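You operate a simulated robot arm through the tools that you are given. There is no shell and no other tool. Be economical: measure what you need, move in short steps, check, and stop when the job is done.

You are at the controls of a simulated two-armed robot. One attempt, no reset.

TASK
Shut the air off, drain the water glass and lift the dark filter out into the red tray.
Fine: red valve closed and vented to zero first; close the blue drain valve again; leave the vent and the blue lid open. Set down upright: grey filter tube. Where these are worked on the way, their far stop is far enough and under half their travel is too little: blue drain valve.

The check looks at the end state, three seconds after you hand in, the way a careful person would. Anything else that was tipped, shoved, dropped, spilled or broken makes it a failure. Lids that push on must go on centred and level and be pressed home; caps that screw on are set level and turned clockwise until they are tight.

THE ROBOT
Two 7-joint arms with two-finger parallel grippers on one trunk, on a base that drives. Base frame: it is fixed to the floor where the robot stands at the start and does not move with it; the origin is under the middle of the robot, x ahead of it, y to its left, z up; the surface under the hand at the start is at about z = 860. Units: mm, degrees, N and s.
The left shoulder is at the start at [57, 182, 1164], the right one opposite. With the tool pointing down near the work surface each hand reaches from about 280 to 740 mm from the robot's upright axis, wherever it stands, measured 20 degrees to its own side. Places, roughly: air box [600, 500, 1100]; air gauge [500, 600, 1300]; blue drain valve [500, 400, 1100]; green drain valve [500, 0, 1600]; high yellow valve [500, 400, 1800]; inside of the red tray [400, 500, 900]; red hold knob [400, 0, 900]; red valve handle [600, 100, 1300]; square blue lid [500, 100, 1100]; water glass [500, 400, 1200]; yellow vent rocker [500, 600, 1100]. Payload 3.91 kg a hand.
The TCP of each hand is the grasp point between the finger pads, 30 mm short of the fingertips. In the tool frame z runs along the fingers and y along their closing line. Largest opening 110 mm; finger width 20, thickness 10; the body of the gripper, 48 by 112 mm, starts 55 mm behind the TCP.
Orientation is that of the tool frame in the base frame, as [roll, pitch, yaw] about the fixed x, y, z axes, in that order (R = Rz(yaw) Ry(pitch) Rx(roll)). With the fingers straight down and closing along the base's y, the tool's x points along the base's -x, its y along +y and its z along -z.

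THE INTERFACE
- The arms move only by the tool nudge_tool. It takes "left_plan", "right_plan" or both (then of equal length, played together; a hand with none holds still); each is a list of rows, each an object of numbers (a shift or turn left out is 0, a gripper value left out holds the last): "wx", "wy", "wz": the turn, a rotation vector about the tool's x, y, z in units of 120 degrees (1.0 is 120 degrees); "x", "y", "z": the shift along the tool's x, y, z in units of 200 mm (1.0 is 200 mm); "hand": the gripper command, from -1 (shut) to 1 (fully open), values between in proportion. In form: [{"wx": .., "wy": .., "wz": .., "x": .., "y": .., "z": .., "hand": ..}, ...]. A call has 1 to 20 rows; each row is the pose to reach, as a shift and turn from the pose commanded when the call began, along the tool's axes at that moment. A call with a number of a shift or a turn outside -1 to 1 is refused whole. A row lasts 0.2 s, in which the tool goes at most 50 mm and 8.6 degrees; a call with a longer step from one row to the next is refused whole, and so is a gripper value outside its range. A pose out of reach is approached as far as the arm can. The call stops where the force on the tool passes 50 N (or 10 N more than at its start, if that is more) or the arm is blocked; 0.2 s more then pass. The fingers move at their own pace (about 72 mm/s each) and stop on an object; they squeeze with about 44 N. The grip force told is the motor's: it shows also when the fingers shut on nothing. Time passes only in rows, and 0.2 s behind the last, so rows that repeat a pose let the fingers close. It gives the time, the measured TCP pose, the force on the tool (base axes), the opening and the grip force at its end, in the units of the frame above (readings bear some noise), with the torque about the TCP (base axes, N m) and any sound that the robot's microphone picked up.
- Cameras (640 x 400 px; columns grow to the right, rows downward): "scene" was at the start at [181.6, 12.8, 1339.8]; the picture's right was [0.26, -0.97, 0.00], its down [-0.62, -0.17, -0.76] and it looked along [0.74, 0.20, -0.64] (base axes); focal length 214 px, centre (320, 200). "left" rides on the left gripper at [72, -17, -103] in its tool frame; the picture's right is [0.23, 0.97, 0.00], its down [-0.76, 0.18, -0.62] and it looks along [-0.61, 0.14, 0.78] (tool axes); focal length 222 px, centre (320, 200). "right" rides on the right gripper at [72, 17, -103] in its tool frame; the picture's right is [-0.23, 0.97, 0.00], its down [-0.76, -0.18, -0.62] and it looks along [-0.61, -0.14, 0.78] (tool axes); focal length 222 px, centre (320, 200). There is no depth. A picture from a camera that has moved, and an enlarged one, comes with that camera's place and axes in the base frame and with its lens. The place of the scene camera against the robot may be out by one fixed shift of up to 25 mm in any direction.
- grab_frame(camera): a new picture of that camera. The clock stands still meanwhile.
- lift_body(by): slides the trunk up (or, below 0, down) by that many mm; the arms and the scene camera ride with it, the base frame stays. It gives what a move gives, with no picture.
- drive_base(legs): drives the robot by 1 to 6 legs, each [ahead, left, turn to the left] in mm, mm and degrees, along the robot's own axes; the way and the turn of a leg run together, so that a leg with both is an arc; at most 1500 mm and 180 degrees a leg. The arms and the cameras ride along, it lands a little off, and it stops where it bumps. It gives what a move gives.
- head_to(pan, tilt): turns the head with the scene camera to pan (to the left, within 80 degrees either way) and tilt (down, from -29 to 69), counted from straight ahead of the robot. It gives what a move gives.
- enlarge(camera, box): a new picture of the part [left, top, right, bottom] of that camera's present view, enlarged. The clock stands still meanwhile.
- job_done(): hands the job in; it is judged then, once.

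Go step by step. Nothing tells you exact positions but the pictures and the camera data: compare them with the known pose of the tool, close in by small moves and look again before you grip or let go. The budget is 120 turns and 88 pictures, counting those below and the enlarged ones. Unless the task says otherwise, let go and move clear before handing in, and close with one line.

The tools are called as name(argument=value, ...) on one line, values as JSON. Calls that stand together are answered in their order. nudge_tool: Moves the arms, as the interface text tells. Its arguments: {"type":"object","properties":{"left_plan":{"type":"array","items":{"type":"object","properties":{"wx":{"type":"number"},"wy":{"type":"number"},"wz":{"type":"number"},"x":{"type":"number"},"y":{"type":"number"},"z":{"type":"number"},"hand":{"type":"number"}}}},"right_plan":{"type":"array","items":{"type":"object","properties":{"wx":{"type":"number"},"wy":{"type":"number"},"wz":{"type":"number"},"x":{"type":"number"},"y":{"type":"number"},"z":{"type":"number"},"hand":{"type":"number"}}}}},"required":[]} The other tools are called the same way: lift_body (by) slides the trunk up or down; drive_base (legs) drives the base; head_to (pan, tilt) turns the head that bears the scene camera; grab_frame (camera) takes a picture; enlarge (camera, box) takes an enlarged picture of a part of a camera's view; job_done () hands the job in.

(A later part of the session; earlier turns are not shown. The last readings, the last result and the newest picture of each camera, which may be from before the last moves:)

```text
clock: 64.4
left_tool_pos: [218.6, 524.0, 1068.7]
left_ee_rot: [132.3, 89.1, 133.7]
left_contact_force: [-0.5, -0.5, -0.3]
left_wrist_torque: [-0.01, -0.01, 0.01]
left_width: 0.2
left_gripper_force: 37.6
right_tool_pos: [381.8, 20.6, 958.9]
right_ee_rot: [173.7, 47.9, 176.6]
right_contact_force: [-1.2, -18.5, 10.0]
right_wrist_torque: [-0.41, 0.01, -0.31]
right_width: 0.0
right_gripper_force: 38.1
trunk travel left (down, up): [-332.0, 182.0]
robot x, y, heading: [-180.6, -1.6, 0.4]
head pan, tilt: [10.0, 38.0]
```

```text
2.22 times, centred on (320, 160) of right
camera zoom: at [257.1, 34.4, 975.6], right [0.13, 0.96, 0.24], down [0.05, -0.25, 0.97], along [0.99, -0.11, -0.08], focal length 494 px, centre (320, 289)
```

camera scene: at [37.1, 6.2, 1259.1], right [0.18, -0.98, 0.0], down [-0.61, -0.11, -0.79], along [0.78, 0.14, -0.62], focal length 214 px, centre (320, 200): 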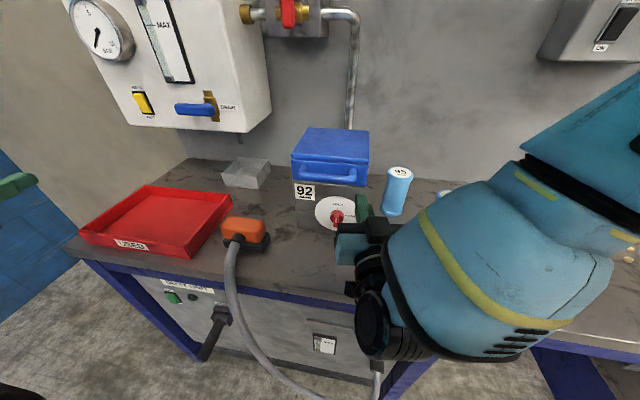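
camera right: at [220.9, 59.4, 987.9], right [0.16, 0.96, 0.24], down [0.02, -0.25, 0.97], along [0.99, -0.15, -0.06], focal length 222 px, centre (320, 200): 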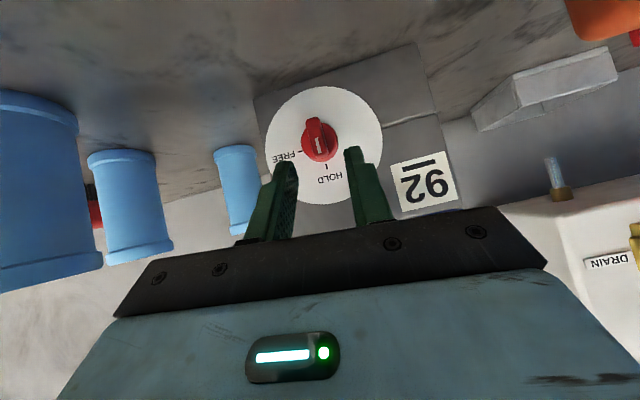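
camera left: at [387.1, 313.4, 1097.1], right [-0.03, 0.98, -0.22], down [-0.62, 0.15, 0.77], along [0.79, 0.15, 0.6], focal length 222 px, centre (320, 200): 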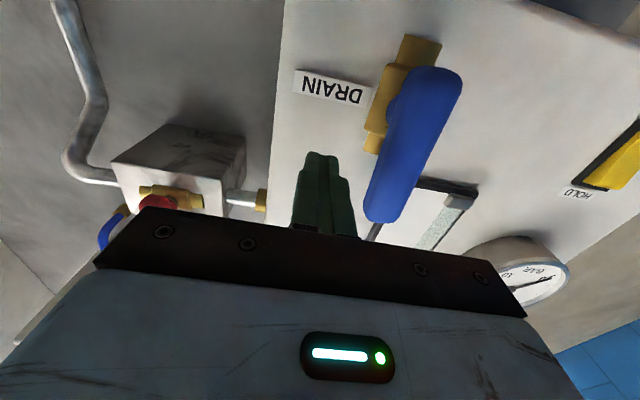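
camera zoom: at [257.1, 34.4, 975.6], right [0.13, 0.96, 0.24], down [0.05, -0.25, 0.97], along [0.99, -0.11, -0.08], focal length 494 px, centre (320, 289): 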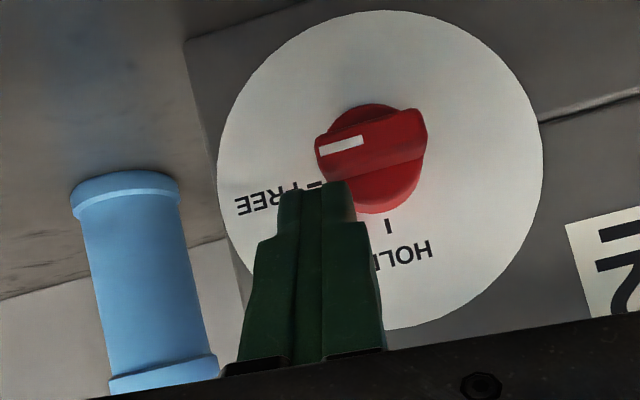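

The fin now points at FREE. I press a touch more, retreat, and bring the hand back to the hooking pose.

nudge_tool(right_plan=[{"x": 0.012, "z": 0.012}, {"x": -0.06, "z": -0.05}, {"y": 0.01, "z": -0.2}, {"y": 0.02, "z": -0.35}, {"y": 0.045, "z": -0.5, "wx": -0.043, "wy": 0.004, "wz": -0.039}, {"y": 0.045, "z": -0.5, "wx": -0.0865, "wy": 0.008, "wz": -0.078}])

nudge_tool(right_plan=[{"wy": -0.065}, {"wy": -0.13}, {"wy": -0.195}, {"wy": -0.26}, {"wy": -0.31}, {"wy": -0.34}])

grab_frame(camera="right")

```text
clock: 65.8
left_tool_pos: [220.4, 527.1, 1065.9]
left_ee_rot: [138.9, 89.1, 140.3]
left_contact_force: [0.7, -0.9, -0.1]
left_wrist_torque: [0.01, -0.01, -0.02]
left_width: 0.1
left_gripper_force: 37.3
right_tool_pos: [307.4, 26.0, 1024.0]
right_ee_rot: [173.8, 47.8, -169.0]
right_contact_force: [0.0, 0.4, -0.6]
right_wrist_torque: [-0.03, 0.01, -0.04]
right_width: 0.0
right_gripper_force: 37.2
trunk travel left (down, up): [-332.0, 182.0]
robot x, y, heading: [-178.0, -0.6, 0.5]
head pan, tilt: [10.0, 38.0]
```

```text
clock: 67.2
left_tool_pos: [218.7, 527.3, 1067.3]
left_ee_rot: [139.3, 89.1, 140.8]
left_contact_force: [-0.1, -0.6, 0.9]
left_wrist_torque: [0.0, 0.02, 0.0]
left_width: 0.0
left_gripper_force: 38.4
right_tool_pos: [309.2, 27.0, 1026.4]
right_ee_rot: [104.6, 85.6, 120.1]
right_contact_force: [0.5, -0.3, 0.2]
right_wrist_torque: [0.02, 0.0, 0.0]
right_width: 0.1
right_gripper_force: 37.8
trunk travel left (down, up): [-332.0, 182.0]
robot x, y, heading: [-178.1, 1.7, 0.3]
head pan, tilt: [10.0, 38.0]
```

```text
27 pictures are left
camera right: at [202.1, 19.7, 957.3], right [-0.25, 0.92, 0.3], down [-0.52, -0.39, 0.76], along [0.81, 0.04, 0.58], focal length 222 px, centre (320, 200)
```

right: 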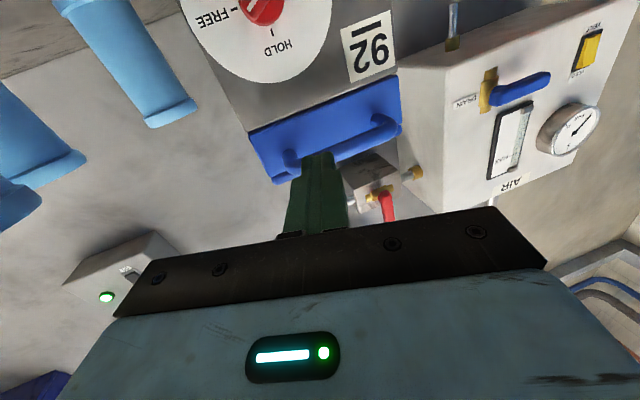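

Same hook pose; I slide under the bar and lift again.

nudge_tool(right_plan=[{"x": 0.082, "z": 0.12}, {"x": 0.082, "y": -0.01, "z": 0.25}, {"x": 0.082, "y": -0.02, "z": 0.37}, {"x": 0.03, "y": -0.02, "z": 0.37}, {"x": -0.02, "y": -0.02, "z": 0.37}, {"x": -0.06, "y": -0.02, "z": 0.37}, {"x": -0.1, "y": -0.02, "z": 0.372}, {"x": -0.14, "y": -0.02, "z": 0.376}, {"x": -0.18, "y": -0.02, "z": 0.38}, {"x": -0.22, "y": -0.02, "z": 0.39}, {"x": -0.26, "y": -0.02, "z": 0.4}])

grab_frame(camera="scene")

```text
clock: 68.9
left_tool_pos: [220.0, 527.5, 1065.5]
left_ee_rot: [141.6, 89.1, 142.9]
left_contact_force: [0.4, 0.3, 0.2]
left_wrist_torque: [-0.03, 0.03, 0.01]
left_width: 0.0
left_gripper_force: 38.0
right_tool_pos: [378.2, 40.7, 1031.2]
right_ee_rot: [131.1, 84.9, 147.0]
right_contact_force: [4.0, 1.1, -11.4]
right_wrist_torque: [-0.04, 0.17, 0.0]
right_width: 0.0
right_gripper_force: 37.9
trunk travel left (down, up): [-332.0, 182.0]
robot x, y, heading: [-178.5, 1.4, 0.2]
head pan, tilt: [10.0, 38.0]
stopped in row 8 (right hand): the force on the tool passed its limit at 56 N (the readings are from after the stop); the commanded pose is now the measured one
```

```text
26 pictures are left
camera scene: at [43.2, 7.1, 1240.7], right [0.18, -0.98, 0.0], down [-0.61, -0.11, -0.79], along [0.78, 0.14, -0.62], focal length 214 px, centre (320, 200)
```

scene: 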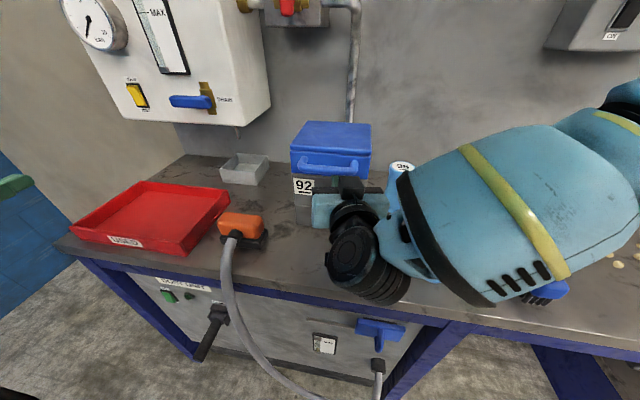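

It stopped at the same height. I zoom on the lid and knob to see what holds.

enlarge(camera="scene", box=[280, 110, 390, 210])

grab_frame(camera="right")

```text
4.00 times, centred on (335, 160) of scene
camera zoom: at [43.2, 7.1, 1240.7], right [0.18, -0.98, 0.0], down [-0.61, -0.11, -0.79], along [0.78, 0.14, -0.62], focal length 858 px, centre (260, 360)
```

zoom: 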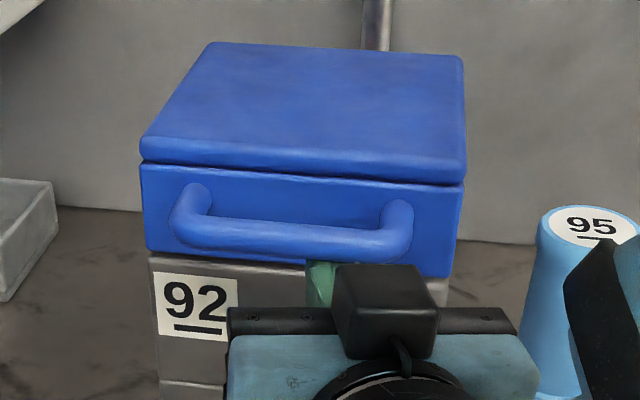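

```text
24 pictures are left
camera right: at [270.6, 32.1, 968.1], right [-0.25, 0.92, 0.29], down [-0.49, -0.38, 0.78], along [0.83, 0.05, 0.55], focal length 222 px, centre (320, 200)
```

right: 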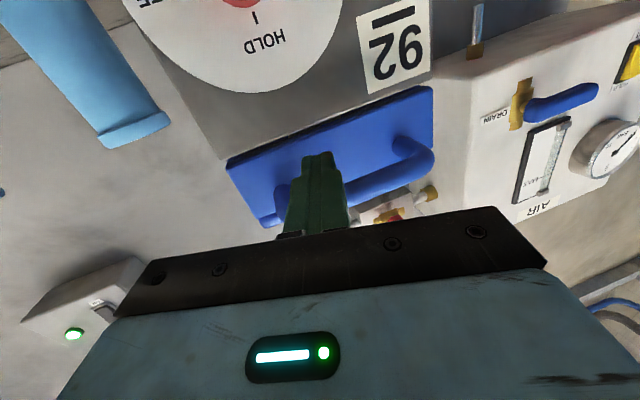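

The bar seems rigidly held. I back out and check the knob's exact angle and the lid's edges from the 45° pose.

nudge_tool(right_plan=[{"x": 0.08}, {"x": 0.08, "z": -0.15}, {"x": 0.06, "z": -0.3}, {"z": -0.35, "wy": 0.065}, {"z": -0.35, "wy": 0.13}, {"z": -0.35, "wy": 0.195}, {"z": -0.35, "wy": 0.26}, {"z": -0.35, "wy": 0.325}])

enlarge(camera="right", box=[220, 40, 440, 240])

```text
clock: 70.7
left_tool_pos: [219.7, 526.7, 1067.3]
left_ee_rot: [139.5, 89.2, 140.9]
left_contact_force: [0.8, -0.9, -0.1]
left_wrist_torque: [0.0, 0.0, 0.01]
left_width: 0.0
left_gripper_force: 37.8
right_tool_pos: [313.1, 22.1, 1037.8]
right_ee_rot: [174.1, 47.7, -168.4]
right_contact_force: [-0.4, 0.7, 0.0]
right_wrist_torque: [-0.02, -0.01, 0.01]
right_width: 0.2
right_gripper_force: 38.1
trunk travel left (down, up): [-332.0, 182.0]
robot x, y, heading: [-177.1, -3.0, -0.0]
head pan, tilt: [10.0, 38.0]
```

```text
2.00 times, centred on (330, 140) of right
camera zoom: at [187.5, 3.1, 1056.0], right [-0.12, 0.96, 0.24], down [0.11, -0.22, 0.97], along [0.99, 0.14, -0.08], focal length 444 px, centre (300, 320)
```

zoom: 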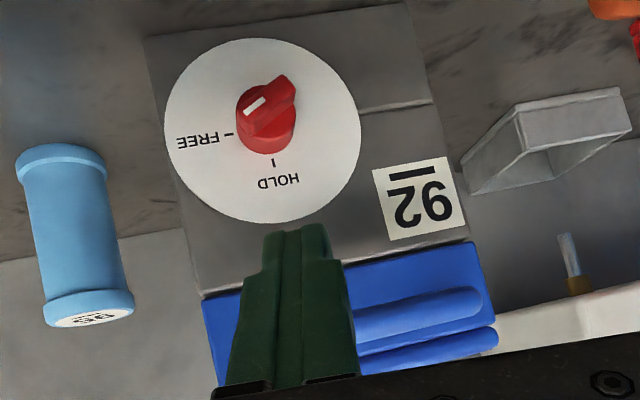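

The fin reads only about 70–75°, so it isn't fully at FREE. I push its marked end down again, further, until it stops.

nudge_tool(right_plan=[{"x": -0.01, "y": -0.05, "z": 0.14}, {"x": -0.02, "y": -0.1, "z": 0.28}, {"x": -0.031, "y": -0.142, "z": 0.415}, {"x": 0.0, "y": -0.145, "z": 0.444}, {"x": 0.03, "y": -0.148, "z": 0.471}, {"x": 0.05, "y": -0.15, "z": 0.489}, {"x": 0.068, "y": -0.151, "z": 0.506}, {"x": 0.085, "y": -0.152, "z": 0.52}, {"x": 0.098, "y": -0.154, "z": 0.533}, {"x": 0.11, "y": -0.155, "z": 0.545}, {"x": 0.12, "y": -0.156, "z": 0.555}])

enlarge(camera="right", box=[230, 70, 410, 250])

```text
clock: 73.0
left_tool_pos: [217.9, 524.7, 1067.6]
left_ee_rot: [133.9, 89.1, 135.2]
left_contact_force: [-0.5, 0.0, -0.4]
left_wrist_torque: [0.01, 0.01, -0.01]
left_width: 0.0
left_gripper_force: 37.5
right_tool_pos: [383.9, 10.6, 952.9]
right_ee_rot: [174.1, 48.7, -169.3]
right_contact_force: [-10.9, -13.3, 9.0]
right_wrist_torque: [-0.19, 0.14, -0.08]
right_width: 0.1
right_gripper_force: 37.8
trunk travel left (down, up): [-332.0, 182.0]
robot x, y, heading: [-177.7, -1.3, 0.1]
head pan, tilt: [10.0, 38.0]
stopped in row 11 (right hand): the force on the tool passed its limit at 51 N (the readings are from after the stop); the commanded pose is now the measured one
```

```text
2.22 times, centred on (320, 160) of right
camera zoom: at [258.7, -6.6, 969.0], right [-0.11, 0.97, 0.24], down [0.09, -0.23, 0.97], along [0.99, 0.13, -0.07], focal length 494 px, centre (320, 289)
```

zoom: 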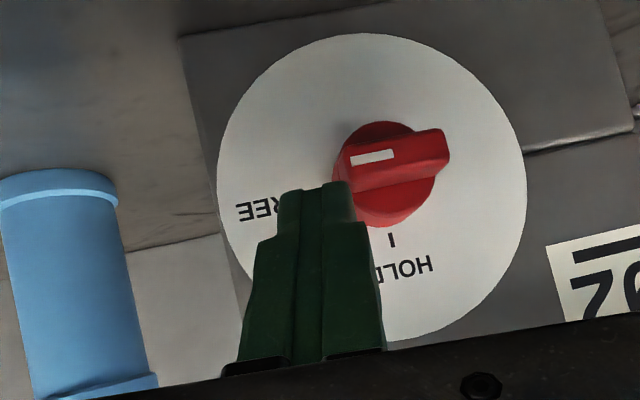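

Now at about 93°, against the stop. I lift off straight up, retreat, and check that it stays.

nudge_tool(right_plan=[{"x": -0.03, "z": -0.027}, {"x": -0.06, "z": -0.055}, {"x": -0.06, "z": -0.2}, {"x": -0.06, "z": -0.35}, {"x": -0.03, "y": 0.1, "z": -0.45}, {"x": 0.0, "y": 0.15, "z": -0.53}])

enlarge(camera="right", box=[220, 40, 440, 240])

```text
clock: 74.4
left_tool_pos: [220.1, 527.1, 1066.3]
left_ee_rot: [138.4, 89.1, 139.8]
left_contact_force: [-0.5, -0.1, -0.2]
left_wrist_torque: [0.0, 0.0, -0.01]
left_width: 0.0
left_gripper_force: 37.6
right_tool_pos: [298.7, 16.7, 1023.1]
right_ee_rot: [174.1, 48.8, -169.1]
right_contact_force: [0.8, -0.8, -0.8]
right_wrist_torque: [0.01, -0.01, 0.01]
right_width: 0.1
right_gripper_force: 36.9
trunk travel left (down, up): [-332.0, 182.0]
robot x, y, heading: [-180.6, 1.6, 0.2]
head pan, tilt: [10.0, 38.0]
```

```text
2.00 times, centred on (330, 140) of right
camera zoom: at [174.9, -1.7, 1038.5], right [-0.11, 0.97, 0.24], down [0.1, -0.23, 0.97], along [0.99, 0.13, -0.07], focal length 444 px, centre (300, 320)
```

zoom: 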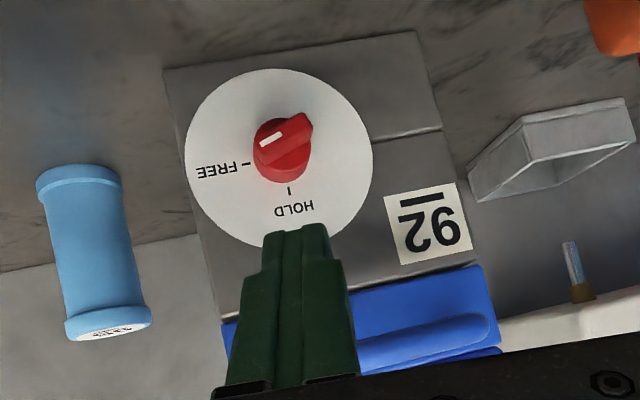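

The knob springs back to ~75° when released, so it seems it must be held at FREE while the lid is lifted. I'll hold it with the right finger and lift with the left hand; first I bring the left hand over.

nudge_tool(left_plan=[{"y": -0.16, "z": 0.05, "wx": 0.062}, {"y": -0.33, "z": 0.1, "wx": 0.125}, {"y": -0.5, "z": 0.15, "wx": 0.188}, {"y": -0.67, "z": 0.2, "wx": 0.25}, {"y": -0.84, "z": 0.25, "wx": 0.3125}, {"y": -1.0, "z": 0.3, "wx": 0.375}])

```text
clock: 75.8
left_tool_pos: [285.4, 330.7, 1064.7]
left_ee_rot: [-170.8, 89.1, 145.6]
left_contact_force: [1.0, -0.1, -0.3]
left_wrist_torque: [-0.01, 0.01, -0.02]
left_width: 0.1
left_gripper_force: 38.0
right_tool_pos: [300.3, 16.3, 1022.0]
right_ee_rot: [174.0, 48.6, -169.2]
right_contact_force: [-0.9, -1.5, 0.9]
right_wrist_torque: [-0.01, 0.03, 0.0]
right_width: 0.1
right_gripper_force: 38.1
trunk travel left (down, up): [-332.0, 182.0]
robot x, y, heading: [-174.2, 1.1, 0.0]
head pan, tilt: [10.0, 38.0]
```

nudge_tool(left_plan=[{"z": 0.11, "y": -0.05, "x": 0.03}, {"z": 0.22, "y": -0.1, "x": 0.06}, {"z": 0.33, "y": -0.15, "x": 0.1}, {"z": 0.44, "y": -0.2, "x": 0.15}, {"z": 0.55, "y": -0.26, "x": 0.2}, {"z": 0.66, "y": -0.32, "x": 0.25}, {"z": 0.77, "y": -0.38, "x": 0.28}, {"z": 0.85, "y": -0.417, "x": 0.295}])

grab_frame(camera="scene")

```text
clock: 77.6
left_tool_pos: [349.2, 150.4, 1000.7]
left_ee_rot: [-176.8, 88.9, 139.5]
left_contact_force: [-0.1, -0.4, -0.8]
left_wrist_torque: [0.0, -0.01, 0.03]
left_width: 0.0
left_gripper_force: 37.8
left hand out of reach, approached as far as the arm can: row 3, 4
right_tool_pos: [300.8, 16.0, 1022.7]
right_ee_rot: [174.0, 48.7, -169.0]
right_contact_force: [-0.2, 0.1, -0.2]
right_wrist_torque: [0.02, 0.01, 0.02]
right_width: 0.1
right_gripper_force: 37.4
trunk travel left (down, up): [-332.0, 182.0]
robot x, y, heading: [-177.4, -2.5, -0.1]
head pan, tilt: [10.0, 38.0]
```

```text
20 pictures are left
camera scene: at [42.4, 6.2, 1240.7], right [0.18, -0.98, 0.0], down [-0.61, -0.11, -0.79], along [0.78, 0.14, -0.62], focal length 214 px, centre (320, 200)
```

scene: 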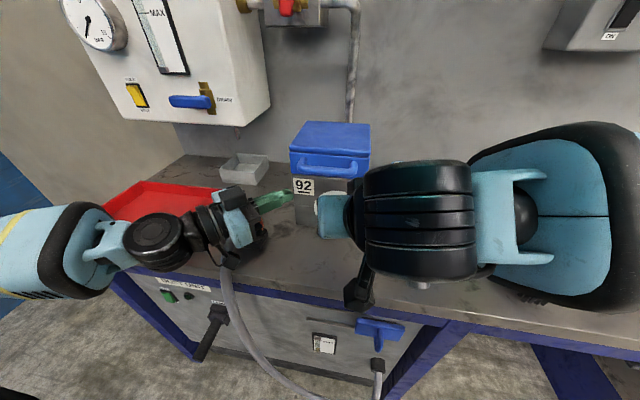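

Left finger is at the bar. Now the right finger presses the knob to FREE and stays.

nudge_tool(right_plan=[{"x": -0.04, "y": -0.04, "z": 0.14}, {"x": -0.08, "y": -0.08, "z": 0.28}, {"x": -0.124, "y": -0.118, "z": 0.418}, {"x": -0.09, "y": -0.128, "z": 0.447}, {"x": -0.06, "y": -0.138, "z": 0.475}, {"x": -0.03, "y": -0.148, "z": 0.5}, {"x": -0.01, "y": -0.154, "z": 0.517}, {"x": 0.006, "y": -0.16, "z": 0.53}, {"x": 0.017, "y": -0.161, "z": 0.541}, {"x": 0.025, "y": -0.162, "z": 0.549}])

enlarge(camera="right", box=[230, 70, 410, 250])

```text
clock: 79.8
left_tool_pos: [343.8, 151.2, 1003.7]
left_ee_rot: [172.3, 89.3, 128.7]
left_contact_force: [0.0, -0.5, -0.1]
left_wrist_torque: [0.02, 0.03, 0.03]
left_width: 0.1
left_gripper_force: 37.8
right_tool_pos: [382.4, 12.9, 956.1]
right_ee_rot: [173.4, 50.0, -169.5]
right_contact_force: [-5.3, -1.7, 46.1]
right_wrist_torque: [0.57, -0.52, 0.05]
right_width: 0.0
right_gripper_force: 37.9
trunk travel left (down, up): [-332.0, 182.0]
robot x, y, heading: [-179.3, -0.8, 0.4]
head pan, tilt: [10.0, 38.0]
```

```text
2.22 times, centred on (320, 160) of right
camera zoom: at [258.9, -5.3, 969.7], right [-0.12, 0.96, 0.25], down [0.08, -0.24, 0.97], along [0.99, 0.13, -0.05], focal length 494 px, centre (320, 289)
```

zoom: 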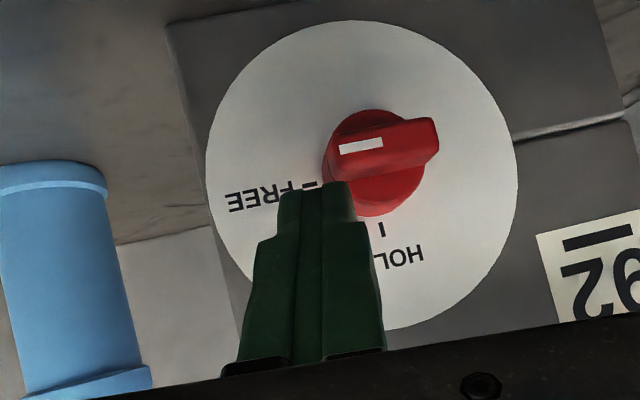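

Knob held at FREE (46 N). Now the left finger goes under the bar and lifts.

nudge_tool(left_plan=[{"z": 0.1}, {"z": 0.2, "y": 0.01}, {"z": 0.3, "y": 0.02}, {"z": 0.3, "y": 0.02, "x": -0.05}, {"z": 0.3, "y": 0.02, "x": -0.09}, {"z": 0.3, "y": 0.02, "x": -0.13}, {"z": 0.3, "y": 0.02, "x": -0.17}, {"z": 0.302, "y": 0.022, "x": -0.21}, {"z": 0.305, "y": 0.025, "x": -0.25}, {"z": 0.31, "y": 0.03, "x": -0.29}, {"z": 0.315, "y": 0.035, "x": -0.33}])

grab_frame(camera="scene")

```text
clock: 82.2
left_tool_pos: [396.6, 111.3, 1070.6]
left_ee_rot: [175.8, 89.2, 132.1]
left_contact_force: [-0.1, -0.3, -0.9]
left_wrist_torque: [0.01, 0.03, -0.02]
left_width: 0.0
left_gripper_force: 37.9
right_tool_pos: [383.9, 12.8, 955.9]
right_ee_rot: [173.4, 50.1, -169.5]
right_contact_force: [-4.2, -0.8, 47.7]
right_wrist_torque: [0.63, -0.56, 0.07]
right_width: 0.2
right_gripper_force: 37.4
trunk travel left (down, up): [-332.0, 182.0]
robot x, y, heading: [-178.9, 2.0, 0.0]
head pan, tilt: [10.0, 38.0]
```

```text
18 pictures are left
camera scene: at [38.0, 6.2, 1241.6], right [0.18, -0.98, 0.0], down [-0.6, -0.11, -0.79], along [0.78, 0.14, -0.61], focal length 214 px, centre (320, 200)
```

scene: 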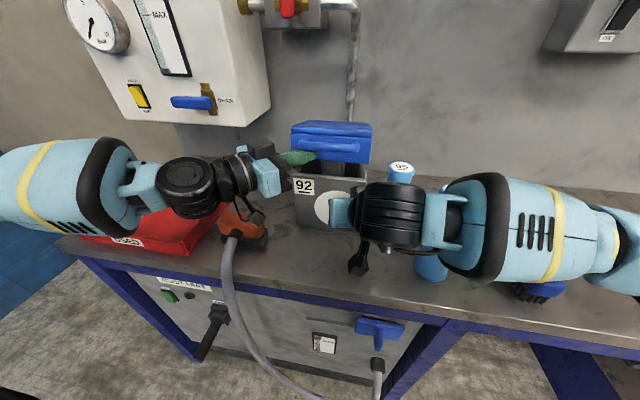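

The lid is rising freely. I keep following it up and back to fully open.

nudge_tool(left_plan=[{"z": 0.03, "y": 0.03, "x": -0.04}, {"z": 0.065, "y": 0.06, "x": -0.08}, {"z": 0.098, "y": 0.093, "x": -0.115}, {"z": 0.13, "y": 0.12, "x": -0.17}, {"z": 0.16, "y": 0.15, "x": -0.23}, {"z": 0.188, "y": 0.179, "x": -0.295}, {"z": 0.24, "y": 0.227, "x": -0.36}, {"z": 0.29, "y": 0.276, "x": -0.41}, {"z": 0.345, "y": 0.33, "x": -0.43}, {"z": 0.398, "y": 0.38, "x": -0.43}, {"z": 0.45, "y": 0.43, "x": -0.43}, {"z": 0.507, "y": 0.483, "x": -0.43}])

grab_frame(camera="scene")

```text
clock: 83.0
left_tool_pos: [415.2, 111.8, 1101.2]
left_ee_rot: [68.4, 89.1, 24.2]
left_contact_force: [-20.2, 13.1, 12.0]
left_wrist_torque: [-0.06, -0.15, 0.06]
left_width: 0.0
left_gripper_force: 37.7
right_tool_pos: [385.1, 13.4, 957.6]
right_ee_rot: [173.8, 50.3, -169.4]
right_contact_force: [-5.3, -2.7, 10.2]
right_wrist_torque: [0.09, 0.02, 0.05]
right_width: 0.0
right_gripper_force: 37.9
trunk travel left (down, up): [-332.0, 182.0]
robot x, y, heading: [-178.3, 2.0, 0.4]
head pan, tilt: [10.0, 38.0]
stopped in row 3 (left hand): the force on the tool passed its limit at 54 N (the readings are from after the stop); the commanded pose is now the measured one
```

```text
17 pictures are left
camera scene: at [35.8, 8.4, 1241.4], right [0.18, -0.98, 0.0], down [-0.6, -0.11, -0.79], along [0.78, 0.14, -0.61], focal length 214 px, centre (320, 200)
```

scene: 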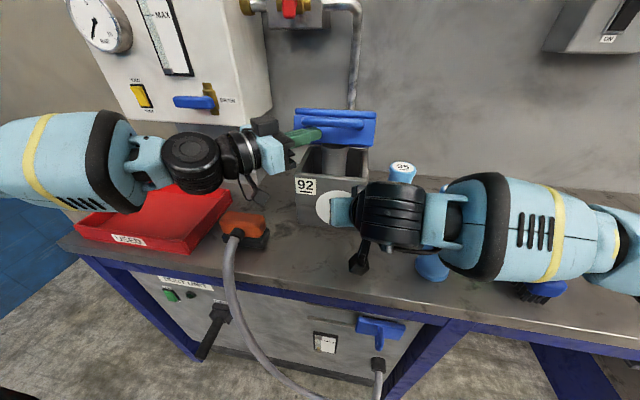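

The tip is wedged against the skirt front. I back off, dip under the skirt edge, and push up from beneath the lid.

nudge_tool(left_plan=[{"z": -0.09, "y": -0.087}, {"z": -0.09, "y": -0.087, "x": 0.09}, {"z": -0.09, "y": -0.087, "x": 0.175}, {"z": -0.02, "y": -0.02, "x": 0.175}, {"z": 0.06, "y": 0.058, "x": 0.175}, {"z": 0.06, "y": 0.058, "x": 0.1}, {"z": 0.065, "y": 0.063, "x": 0.0}, {"z": 0.09, "y": 0.087, "x": -0.1}, {"z": 0.125, "y": 0.122, "x": -0.2}, {"z": 0.18, "y": 0.174, "x": -0.29}, {"z": 0.233, "y": 0.227, "x": -0.37}, {"z": 0.305, "y": 0.296, "x": -0.42}, {"z": 0.376, "y": 0.366, "x": -0.42}, {"z": 0.448, "y": 0.436, "x": -0.42}, {"z": 0.5, "y": 0.488, "x": -0.42}])

grab_frame(camera="scene")

```text
clock: 84.1
left_tool_pos: [403.4, 113.0, 1070.0]
left_ee_rot: [56.3, 89.0, 11.4]
left_contact_force: [-32.5, 18.8, 9.1]
left_wrist_torque: [-0.01, 0.02, 0.09]
left_width: 0.1
left_gripper_force: 37.6
right_tool_pos: [386.1, 14.7, 957.5]
right_ee_rot: [174.1, 50.5, -169.7]
right_contact_force: [-2.2, 1.7, 5.6]
right_wrist_torque: [0.13, -0.04, 0.04]
right_width: 0.0
right_gripper_force: 38.2
trunk travel left (down, up): [-332.0, 182.0]
robot x, y, heading: [-178.4, -1.4, 0.4]
head pan, tilt: [10.0, 38.0]
stopped in row 5 (left hand): the force on the tool passed its limit at 68 N (the readings are from after the stop); the commanded pose is now the measured one
```

```text
16 pictures are left
camera scene: at [34.6, 10.8, 1241.8], right [0.18, -0.98, 0.0], down [-0.6, -0.11, -0.79], along [0.78, 0.14, -0.61], focal length 214 px, centre (320, 200)
```

scene: 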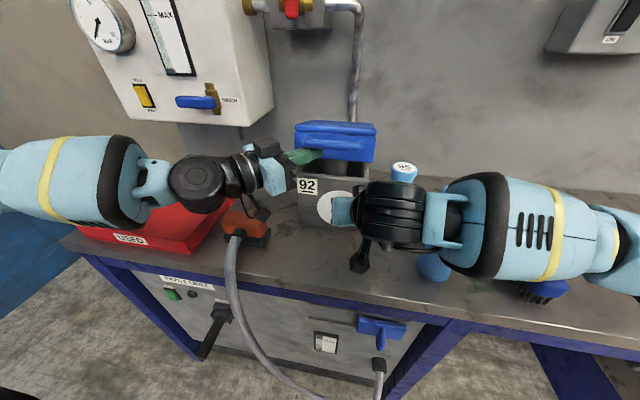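

The lid rests on the finger and follows it. I now lift along the true arc, keeping the tip off the lid face.

nudge_tool(left_plan=[{"z": -0.028, "y": -0.028}, {"z": -0.028, "y": -0.028, "x": -0.05}, {"z": -0.025, "y": -0.025, "x": -0.115}, {"z": -0.018, "y": -0.018, "x": -0.185}, {"z": 0.007, "y": 0.007, "x": -0.26}, {"z": 0.032, "y": 0.032, "x": -0.33}, {"z": 0.06, "y": 0.06, "x": -0.4}, {"z": 0.106, "y": 0.106, "x": -0.465}, {"z": 0.152, "y": 0.152, "x": -0.525}, {"z": 0.195, "y": 0.195, "x": -0.575}, {"z": 0.237, "y": 0.237, "x": -0.615}, {"z": 0.276, "y": 0.276, "x": -0.645}])

grab_frame(camera="scene")

```text
clock: 86.7
left_tool_pos: [483.2, 107.8, 1197.1]
left_ee_rot: [70.8, 89.3, 26.0]
left_contact_force: [-1.3, -0.6, 1.0]
left_wrist_torque: [-0.01, -0.02, -0.02]
left_width: 0.0
left_gripper_force: 38.0
right_tool_pos: [390.5, 12.4, 956.7]
right_ee_rot: [173.6, 50.3, -170.1]
right_contact_force: [-8.9, 9.9, 26.3]
right_wrist_torque: [0.63, -0.15, 0.27]
right_width: 0.0
right_gripper_force: 38.1
trunk travel left (down, up): [-332.0, 182.0]
robot x, y, heading: [-181.9, 1.6, 0.4]
head pan, tilt: [10.0, 38.0]
```

```text
15 pictures are left
camera scene: at [38.3, 9.0, 1241.4], right [0.18, -0.98, 0.0], down [-0.6, -0.11, -0.79], along [0.78, 0.14, -0.61], focal length 214 px, centre (320, 200)
```

scene: 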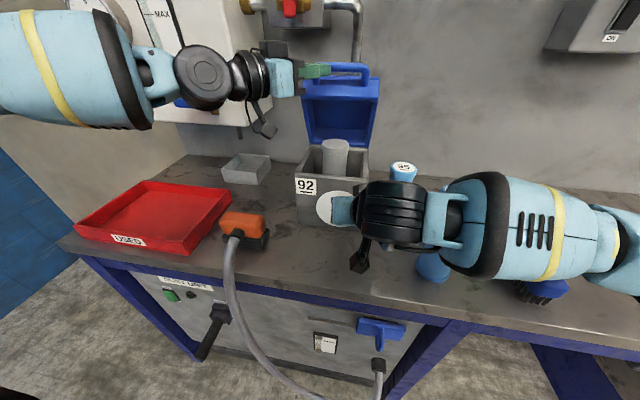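

The lid is open about 65° and the grey filter is visible. I push the lid the rest of the way back.

nudge_tool(left_plan=[{"z": 0.042, "y": 0.042}, {"z": 0.085, "y": 0.085}, {"z": 0.127, "y": 0.127}, {"z": 0.17, "y": 0.17}, {"z": 0.212, "y": 0.212}, {"z": 0.255, "y": 0.255}, {"z": 0.297, "y": 0.297}, {"z": 0.34, "y": 0.34}])

grab_frame(camera="scene")

```text
clock: 88.5
left_tool_pos: [581.1, 109.4, 1195.2]
left_ee_rot: [79.4, 89.4, 34.8]
left_contact_force: [0.4, 0.0, 0.5]
left_wrist_torque: [-0.01, -0.02, -0.01]
left_width: 0.0
left_gripper_force: 37.7
right_tool_pos: [391.5, 11.3, 956.7]
right_ee_rot: [173.7, 50.2, -170.1]
right_contact_force: [-5.1, 6.1, 26.8]
right_wrist_torque: [0.54, -0.25, 0.13]
right_width: 0.0
right_gripper_force: 38.0
trunk travel left (down, up): [-332.0, 182.0]
robot x, y, heading: [-177.8, -2.3, 0.5]
head pan, tilt: [10.0, 38.0]
```

```text
14 pictures are left
camera scene: at [38.9, 8.2, 1241.3], right [0.18, -0.98, 0.0], down [-0.6, -0.11, -0.79], along [0.78, 0.14, -0.61], focal length 214 px, centre (320, 200)
```

scene: 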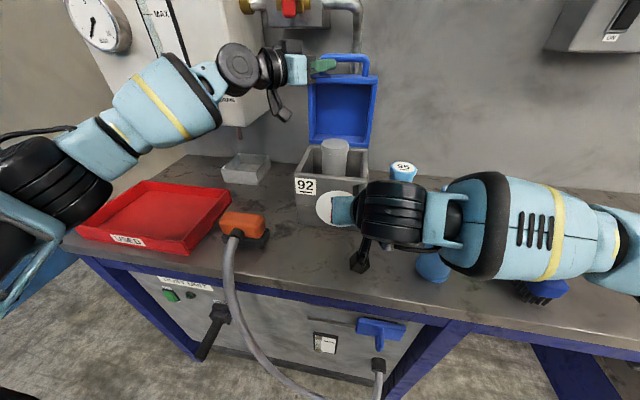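

The lid is about upright with no load on the finger. I push a bit further to find the stop.

nudge_tool(left_plan=[{"z": 0.03, "y": 0.03}, {"z": 0.06, "y": 0.06}, {"z": 0.09, "y": 0.09}, {"z": 0.12, "y": 0.12}, {"z": 0.15, "y": 0.15}])

enlarge(camera="scene", box=[260, 30, 420, 220])

```text
clock: 89.7
left_tool_pos: [625.7, 108.6, 1194.7]
left_ee_rot: [86.0, 89.4, 41.2]
left_contact_force: [0.3, 0.5, -0.2]
left_wrist_torque: [0.0, -0.03, -0.01]
left_width: 0.2
left_gripper_force: 37.9
right_tool_pos: [393.1, 11.2, 952.1]
right_ee_rot: [173.9, 49.9, -169.9]
right_contact_force: [0.3, 0.4, 0.9]
right_wrist_torque: [-0.02, 0.0, -0.04]
right_width: 0.0
right_gripper_force: 37.7
trunk travel left (down, up): [-332.0, 182.0]
robot x, y, heading: [-176.2, 2.3, 0.3]
head pan, tilt: [10.0, 38.0]
```

```text
2.11 times, centred on (340, 125) of scene
camera zoom: at [41.7, 7.7, 1240.7], right [0.18, -0.98, 0.0], down [-0.61, -0.11, -0.79], along [0.78, 0.14, -0.62], focal length 452 px, centre (278, 358)
```

zoom: 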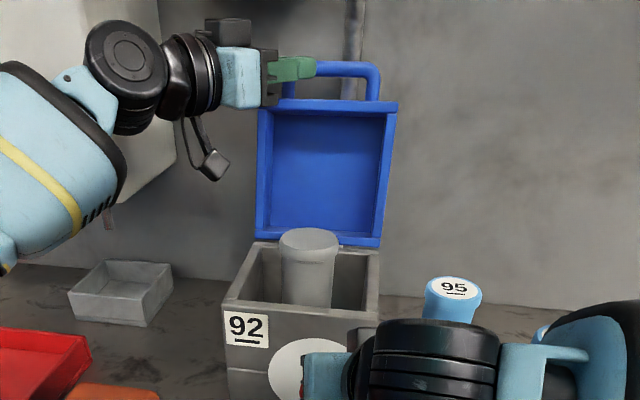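

The lid stands open past upright with no load. I withdraw both hands: left straight back along the finger, right off the knob.

nudge_tool(left_plan=[{"z": -0.15}, {"z": -0.3}, {"z": -0.5}, {"z": -0.7}, {"z": -0.9}, {"z": -1.0}], right_plan=[{"x": -0.04, "z": -0.04}, {"x": -0.06, "z": -0.055}, {"x": -0.06, "z": -0.2}, {"x": -0.06, "z": -0.35}, {"x": -0.06, "y": -0.1, "z": -0.5}, {"x": -0.06, "y": -0.2, "z": -0.6}])

lift_body(by=93)

grab_frame(camera="scene")

```text
clock: 91.1
left_tool_pos: [482.8, 249.8, 1195.9]
left_ee_rot: [83.3, 89.3, 38.5]
left_contact_force: [-0.3, 0.3, -0.6]
left_wrist_torque: [0.02, -0.02, 0.01]
left_width: 0.1
left_gripper_force: 37.9
right_tool_pos: [322.4, -56.2, 1034.3]
right_ee_rot: [174.0, 50.0, -169.9]
right_contact_force: [0.2, -0.4, 0.6]
right_wrist_torque: [-0.02, 0.0, 0.01]
right_width: 0.2
right_gripper_force: 37.9
trunk travel left (down, up): [-332.0, 182.0]
robot x, y, heading: [-177.3, 4.3, 0.5]
head pan, tilt: [10.0, 38.0]
```

```text
clock: 92.3
left_tool_pos: [484.5, 248.4, 1287.0]
left_ee_rot: [89.5, 89.5, 44.8]
left_contact_force: [-0.7, 0.6, 0.0]
left_wrist_torque: [-0.01, 0.02, 0.03]
left_width: 0.0
left_gripper_force: 38.3
right_tool_pos: [322.4, -54.6, 1127.8]
right_ee_rot: [173.9, 49.9, -170.0]
right_contact_force: [-0.2, -0.3, 0.8]
right_wrist_torque: [0.01, 0.0, 0.02]
right_width: 0.0
right_gripper_force: 37.7
trunk travel left (down, up): [-425.0, 89.0]
robot x, y, heading: [-177.8, 1.7, 0.5]
head pan, tilt: [10.0, 38.0]
```

```text
12 pictures are left
camera scene: at [6.5, 7.6, 1342.8], right [0.18, -0.98, 0.0], down [-0.61, -0.11, -0.79], along [0.77, 0.14, -0.62], focal length 214 px, centre (320, 200)
```

scene: 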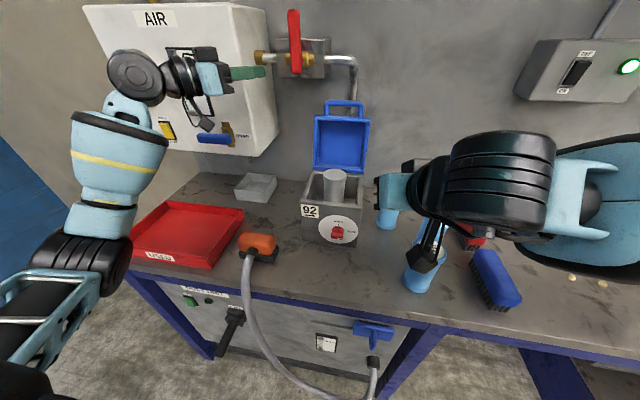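

The lid stays open and all valves look right. I turn the left hand to point down and move the right hand aside.

nudge_tool(left_plan=[{"z": -0.03, "y": -0.09, "wx": -0.0625}, {"z": -0.06, "y": -0.18, "wx": -0.125}, {"z": -0.09, "y": -0.27, "wx": -0.1875}, {"z": -0.12, "y": -0.36, "wx": -0.25}, {"z": -0.15, "y": -0.45, "wx": -0.3125}, {"z": -0.178, "y": -0.53, "wx": -0.375}], right_plan=[{"y": -0.1}, {"y": -0.2}, {"y": -0.3}, {"y": -0.4}, {"y": -0.5}, {"y": -0.6}])

nudge_tool(left_plan=[{"wy": 0.068, "z": -0.02, "y": -0.04, "x": 0.02}, {"wy": 0.136, "z": -0.04, "y": -0.08, "x": 0.04}, {"wy": 0.204, "z": -0.07, "y": -0.12, "x": 0.06}, {"wy": 0.272, "z": -0.1, "y": -0.17, "x": 0.08}, {"wy": 0.34, "z": -0.12, "y": -0.22, "x": 0.1}, {"wy": 0.408, "z": -0.15, "y": -0.27, "x": 0.12}, {"wy": 0.476, "z": -0.17, "y": -0.32, "x": 0.14}, {"wy": 0.544, "z": -0.2, "y": -0.37, "x": 0.16}, {"wy": 0.612, "z": -0.22, "y": -0.42, "x": 0.18}, {"wy": 0.68, "z": -0.25, "y": -0.46, "x": 0.19}, {"wy": 0.75, "z": -0.27, "y": -0.5, "x": 0.2}])

```text
clock: 93.8
left_tool_pos: [383.6, 198.9, 1286.7]
left_ee_rot: [35.9, 89.4, 36.2]
left_contact_force: [0.2, 0.3, 0.6]
left_wrist_torque: [0.02, -0.01, 0.0]
left_width: 0.0
left_gripper_force: 37.3
right_tool_pos: [353.4, -172.3, 1122.2]
right_ee_rot: [173.9, 50.0, -170.1]
right_contact_force: [-0.7, 0.1, -0.1]
right_wrist_torque: [0.01, 0.0, 0.0]
right_width: 0.3
right_gripper_force: 37.8
trunk travel left (down, up): [-425.0, 89.0]
robot x, y, heading: [-174.1, 2.1, 0.5]
head pan, tilt: [10.0, 38.0]
```

```text
clock: 96.2
left_tool_pos: [329.5, 97.7, 1244.8]
left_ee_rot: [179.6, 0.2, -179.7]
left_contact_force: [0.0, -0.2, 0.2]
left_wrist_torque: [0.06, 0.0, 0.04]
left_width: 0.0
left_gripper_force: 37.3
right_tool_pos: [353.9, -171.2, 1120.9]
right_ee_rot: [174.0, 50.0, -170.0]
right_contact_force: [0.1, -0.3, 0.3]
right_wrist_torque: [-0.02, -0.02, 0.0]
right_width: 0.0
right_gripper_force: 38.1
trunk travel left (down, up): [-425.0, 89.0]
robot x, y, heading: [-175.5, 0.4, 0.4]
head pan, tilt: [10.0, 38.0]
```

I drive forward 140 mm and open the left gripper above the filter, then look.

drive_base(legs=[[140, 0, 0]])

nudge_tool(left_plan=[{"hand": 0.64}, {"hand": 0.64}, {"hand": 0.64}])

grab_frame(camera="left")

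grab_frame(camera="scene")

```text
clock: 97.5
left_tool_pos: [468.1, 100.7, 1245.9]
left_ee_rot: [179.5, 0.5, -179.7]
left_contact_force: [0.3, 1.4, 0.0]
left_wrist_torque: [-0.07, -0.02, 0.02]
left_width: 0.0
left_gripper_force: 38.5
right_tool_pos: [493.3, -170.8, 1122.8]
right_ee_rot: [173.8, 49.9, -169.8]
right_contact_force: [-0.3, -1.3, -0.6]
right_wrist_torque: [-0.01, -0.02, 0.01]
right_width: 0.0
right_gripper_force: 37.7
trunk travel left (down, up): [-425.0, 89.0]
robot x, y, heading: [-39.3, -2.5, 0.3]
head pan, tilt: [10.0, 38.0]
```

```text
clock: 98.3
left_tool_pos: [468.1, 101.2, 1245.5]
left_ee_rot: [179.6, 0.5, -179.8]
left_contact_force: [-1.0, -0.4, 0.9]
left_wrist_torque: [-0.01, 0.02, -0.02]
left_width: 90.3
left_gripper_force: 0.0
right_tool_pos: [492.9, -169.4, 1121.7]
right_ee_rot: [173.9, 50.0, -169.8]
right_contact_force: [-0.1, 0.3, -0.3]
right_wrist_torque: [0.04, -0.03, 0.01]
right_width: 0.0
right_gripper_force: 37.6
trunk travel left (down, up): [-425.0, 89.0]
robot x, y, heading: [-41.0, -2.4, 0.5]
head pan, tilt: [10.0, 38.0]
```

```text
11 pictures are left
camera left: at [394.8, 83.0, 1349.0], right [-0.23, 0.97, 0.0], down [0.76, 0.18, 0.63], along [0.61, 0.15, -0.78], focal length 222 px, centre (320, 200)
```

left: 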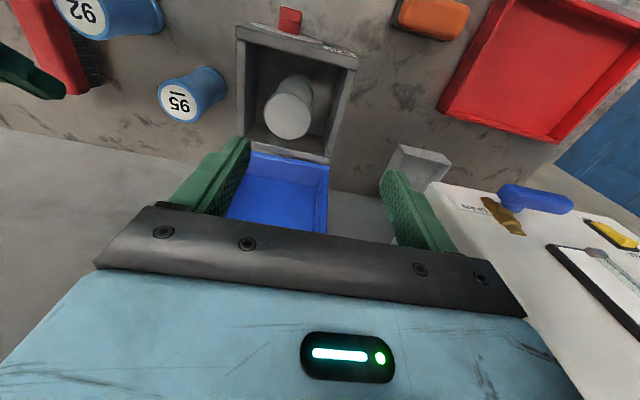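

```text
10 pictures are left
camera scene: at [144.5, 8.9, 1343.0], right [0.18, -0.98, 0.0], down [-0.61, -0.11, -0.79], along [0.78, 0.14, -0.62], focal length 214 px, centre (320, 200)
```

scene: 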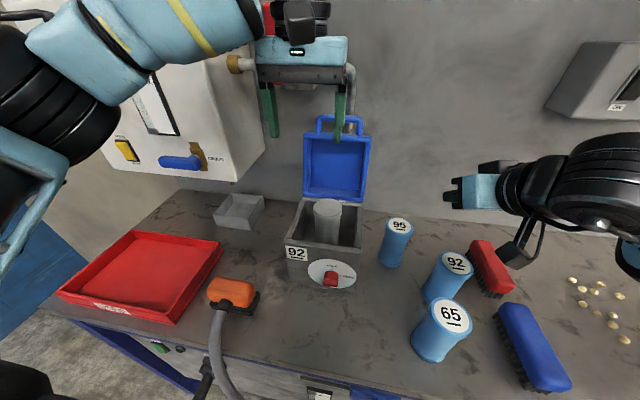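

Filter top at about (499, 66, 1053), diameter ~63 mm. I move above it and check alignment.

nudge_tool(left_plan=[{"x": -0.08, "y": -0.09, "z": 0.1}, {"x": -0.155, "y": -0.175, "z": 0.2}, {"x": -0.155, "y": -0.175, "z": 0.4}, {"x": -0.155, "y": -0.175, "z": 0.6}, {"x": -0.155, "y": -0.175, "z": 0.72}])

grab_frame(camera="left")

```text
clock: 99.5
left_tool_pos: [502.6, 70.3, 1101.1]
left_ee_rot: [179.5, 0.5, -179.6]
left_contact_force: [-0.1, -0.1, -0.8]
left_wrist_torque: [0.02, 0.01, 0.0]
left_width: 90.3
left_gripper_force: 0.2
right_tool_pos: [493.6, -168.7, 1120.8]
right_ee_rot: [173.9, 50.0, -169.8]
right_contact_force: [0.2, 0.1, -0.1]
right_wrist_torque: [0.01, 0.0, 0.0]
right_width: 0.0
right_gripper_force: 37.2
trunk travel left (down, up): [-425.0, 89.0]
robot x, y, heading: [-36.1, -1.8, 0.6]
head pan, tilt: [10.0, 38.0]
```

```text
9 pictures are left
camera left: at [429.0, 52.7, 1204.0], right [-0.23, 0.97, 0.0], down [0.75, 0.18, 0.63], along [0.61, 0.15, -0.78], focal length 222 px, centre (320, 200)
```

left: 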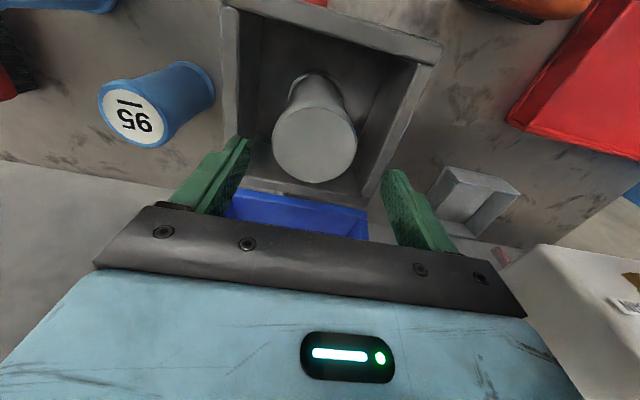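

Filter centre refines to (495, 65.5). I narrow the opening to clear the walls, centre, descend and grip.

nudge_tool(left_plan=[{"x": 0.038, "y": -0.022, "hand": 0.38}, {"x": 0.038, "y": -0.022, "hand": 0.38}, {"x": 0.038, "y": -0.022, "z": 0.08}, {"x": 0.038, "y": -0.022, "z": 0.16}, {"x": 0.038, "y": -0.022, "z": 0.24}, {"x": 0.038, "y": -0.022, "z": 0.31}, {"x": 0.038, "y": -0.022, "z": 0.36}])

enlarge(camera="left", box=[160, 0, 480, 260])

```text
clock: 101.1
left_tool_pos: [494.9, 61.6, 1028.1]
left_ee_rot: [179.6, 0.5, -179.7]
left_contact_force: [0.1, -0.1, -0.1]
left_wrist_torque: [-0.02, -0.03, 0.02]
left_width: 75.9
left_gripper_force: 0.2
right_tool_pos: [492.2, -168.6, 1120.2]
right_ee_rot: [173.9, 50.0, -169.8]
right_contact_force: [-0.1, -0.4, -0.2]
right_wrist_torque: [0.0, -0.03, -0.02]
right_width: 0.0
right_gripper_force: 38.1
trunk travel left (down, up): [-425.0, 89.0]
robot x, y, heading: [-38.7, -0.6, 0.7]
head pan, tilt: [10.0, 38.0]
```

```text
1.54 times, centred on (320, 130) of left
camera zoom: at [421.2, 45.1, 1132.8], right [-0.23, 0.97, 0.0], down [0.76, 0.18, 0.63], along [0.61, 0.15, -0.78], focal length 342 px, centre (320, 308)
```

zoom: 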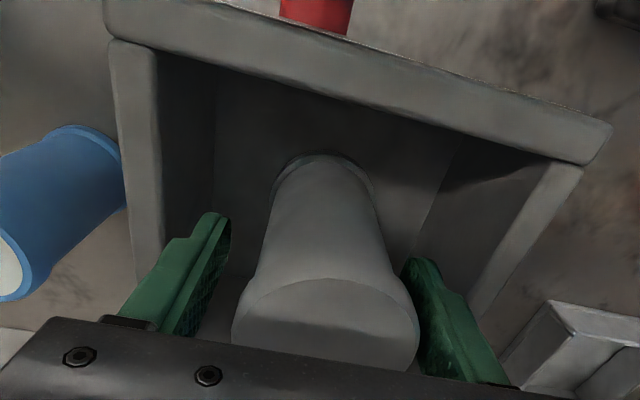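

The filter sits slightly toward the left finger; I shift 4 mm, close, and test-lift a little.

nudge_tool(left_plan=[{"y": 0.02}, {"y": 0.02, "hand": -1}, {"y": 0.02, "hand": -1}, {"y": 0.02, "hand": -1}, {"y": 0.02, "hand": -1}, {"y": 0.02, "z": -0.04}, {"y": 0.02, "z": -0.1}, {"y": 0.02, "z": -0.15}])

```text
clock: 102.9
left_tool_pos: [494.0, 66.3, 1059.1]
left_ee_rot: [179.6, 0.5, -179.7]
left_contact_force: [0.2, -0.4, -1.5]
left_wrist_torque: [0.0, -0.01, 0.01]
left_width: 63.1
left_gripper_force: 43.3
right_tool_pos: [492.8, -169.1, 1121.4]
right_ee_rot: [173.9, 50.0, -169.8]
right_contact_force: [-0.8, -1.0, -0.2]
right_wrist_torque: [0.0, -0.02, 0.0]
right_width: 0.2
right_gripper_force: 37.3
trunk travel left (down, up): [-425.0, 89.0]
robot x, y, heading: [-38.2, 2.5, 0.7]
head pan, tilt: [10.0, 38.0]
```

Gripped (63 mm) and lifting. I raise it clear of the housing.

nudge_tool(left_plan=[{"z": -0.15}, {"z": -0.3}, {"z": -0.45}, {"z": -0.6}, {"z": -0.75}, {"z": -0.85}])

grab_frame(camera="scene")

```text
clock: 104.3
left_tool_pos: [491.8, 64.1, 1228.8]
left_ee_rot: [179.6, 0.5, -179.7]
left_contact_force: [0.1, -0.6, -0.6]
left_wrist_torque: [-0.02, -0.03, 0.04]
left_width: 63.2
left_gripper_force: 43.4
right_tool_pos: [493.0, -169.8, 1121.5]
right_ee_rot: [173.8, 50.0, -169.8]
right_contact_force: [0.1, 0.3, -0.7]
right_wrist_torque: [0.01, 0.0, 0.0]
right_width: 0.1
right_gripper_force: 38.1
trunk travel left (down, up): [-425.0, 89.0]
robot x, y, heading: [-43.6, -0.3, 0.8]
head pan, tilt: [10.0, 38.0]
```

```text
7 pictures are left
camera scene: at [144.6, 8.8, 1343.0], right [0.18, -0.98, 0.0], down [-0.61, -0.11, -0.79], along [0.78, 0.14, -0.62], focal length 214 px, centre (320, 200)
```

scene: 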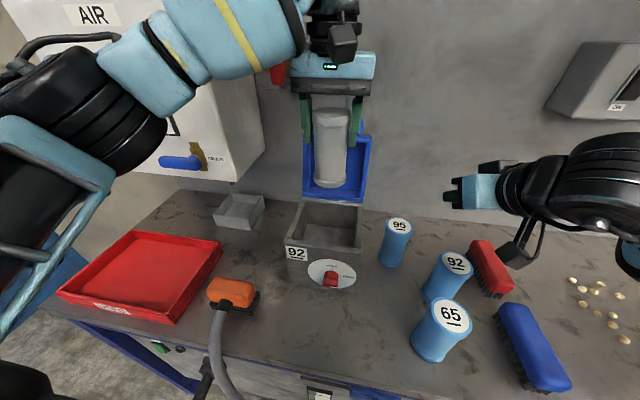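

Filter is in hand, about 120 mm long, bottom ~95 mm below the TCP. Tray spans about x 280–472, y 333–620; I carry the filter toward its middle.

nudge_tool(left_plan=[{"x": 0.1}, {"x": 0.25}, {"x": 0.4, "y": 0.08}, {"x": 0.5, "y": 0.2}, {"x": 0.56, "y": 0.35}, {"x": 0.57, "y": 0.5}, {"x": 0.57, "y": 0.65}, {"x": 0.57, "y": 0.8}, {"x": 0.57, "y": 0.9}, {"x": 0.57, "y": 1.0}])

nudge_tool(left_plan=[{"y": 0.12}, {"y": 0.25}, {"y": 0.4}, {"y": 0.55}, {"y": 0.7, "z": 0.1}, {"y": 0.83, "z": 0.25}, {"y": 0.93, "z": 0.4}, {"y": 0.98, "z": 0.55}, {"y": 0.98, "z": 0.7}])

head_to(pan=45, tilt=40)

grab_frame(camera="scene")

```text
clock: 106.5
left_tool_pos: [377.8, 266.3, 1229.9]
left_ee_rot: [179.7, 0.5, -179.7]
left_contact_force: [0.2, 0.0, -2.0]
left_wrist_torque: [-0.05, 0.01, 0.02]
left_width: 63.0
left_gripper_force: 44.0
right_tool_pos: [493.2, -169.3, 1122.8]
right_ee_rot: [174.0, 49.9, -169.8]
right_contact_force: [0.3, 0.0, -1.0]
right_wrist_torque: [-0.01, 0.0, -0.02]
right_width: 0.0
right_gripper_force: 38.2
trunk travel left (down, up): [-425.0, 89.0]
robot x, y, heading: [-39.2, 0.5, 0.5]
head pan, tilt: [10.0, 38.0]
```

```text
clock: 108.5
left_tool_pos: [375.8, 462.6, 1090.6]
left_ee_rot: [179.6, 0.6, -179.6]
left_contact_force: [0.4, 0.0, -1.5]
left_wrist_torque: [0.01, 0.0, 0.0]
left_width: 62.9
left_gripper_force: 43.8
right_tool_pos: [493.7, -170.1, 1121.3]
right_ee_rot: [174.0, 50.0, -169.8]
right_contact_force: [-0.6, -0.8, -0.1]
right_wrist_torque: [0.02, -0.01, 0.02]
right_width: 0.0
right_gripper_force: 38.0
trunk travel left (down, up): [-425.0, 89.0]
robot x, y, heading: [-39.8, 0.7, 0.7]
head pan, tilt: [10.0, 38.0]
```

```text
clock: 109.5
left_tool_pos: [375.9, 461.4, 1090.7]
left_ee_rot: [179.5, 0.5, -179.6]
left_contact_force: [-0.5, -0.5, -1.8]
left_wrist_torque: [-0.02, 0.03, 0.0]
left_width: 63.1
left_gripper_force: 44.0
right_tool_pos: [493.5, -169.7, 1121.0]
right_ee_rot: [174.0, 50.0, -169.7]
right_contact_force: [-0.3, 0.2, 0.0]
right_wrist_torque: [0.03, -0.01, 0.01]
right_width: 0.0
right_gripper_force: 37.7
trunk travel left (down, up): [-425.0, 89.0]
robot x, y, heading: [-37.0, 1.2, 0.5]
head pan, tilt: [45.0, 40.0]
```

```text
6 pictures are left
camera scene: at [119.7, 53.9, 1340.0], right [0.71, -0.7, 0.0], down [-0.45, -0.46, -0.77], along [0.54, 0.55, -0.64], focal length 214 px, centre (320, 200)
```

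scene: 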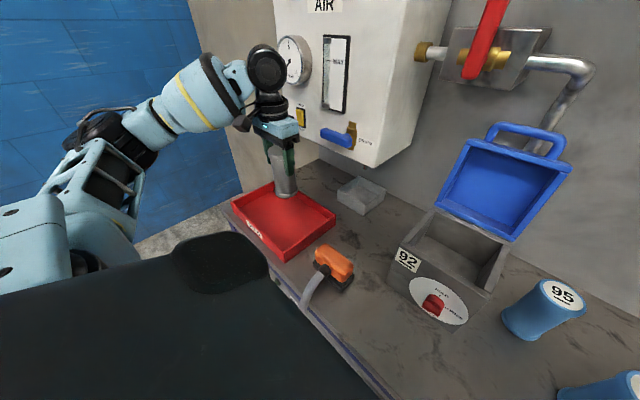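

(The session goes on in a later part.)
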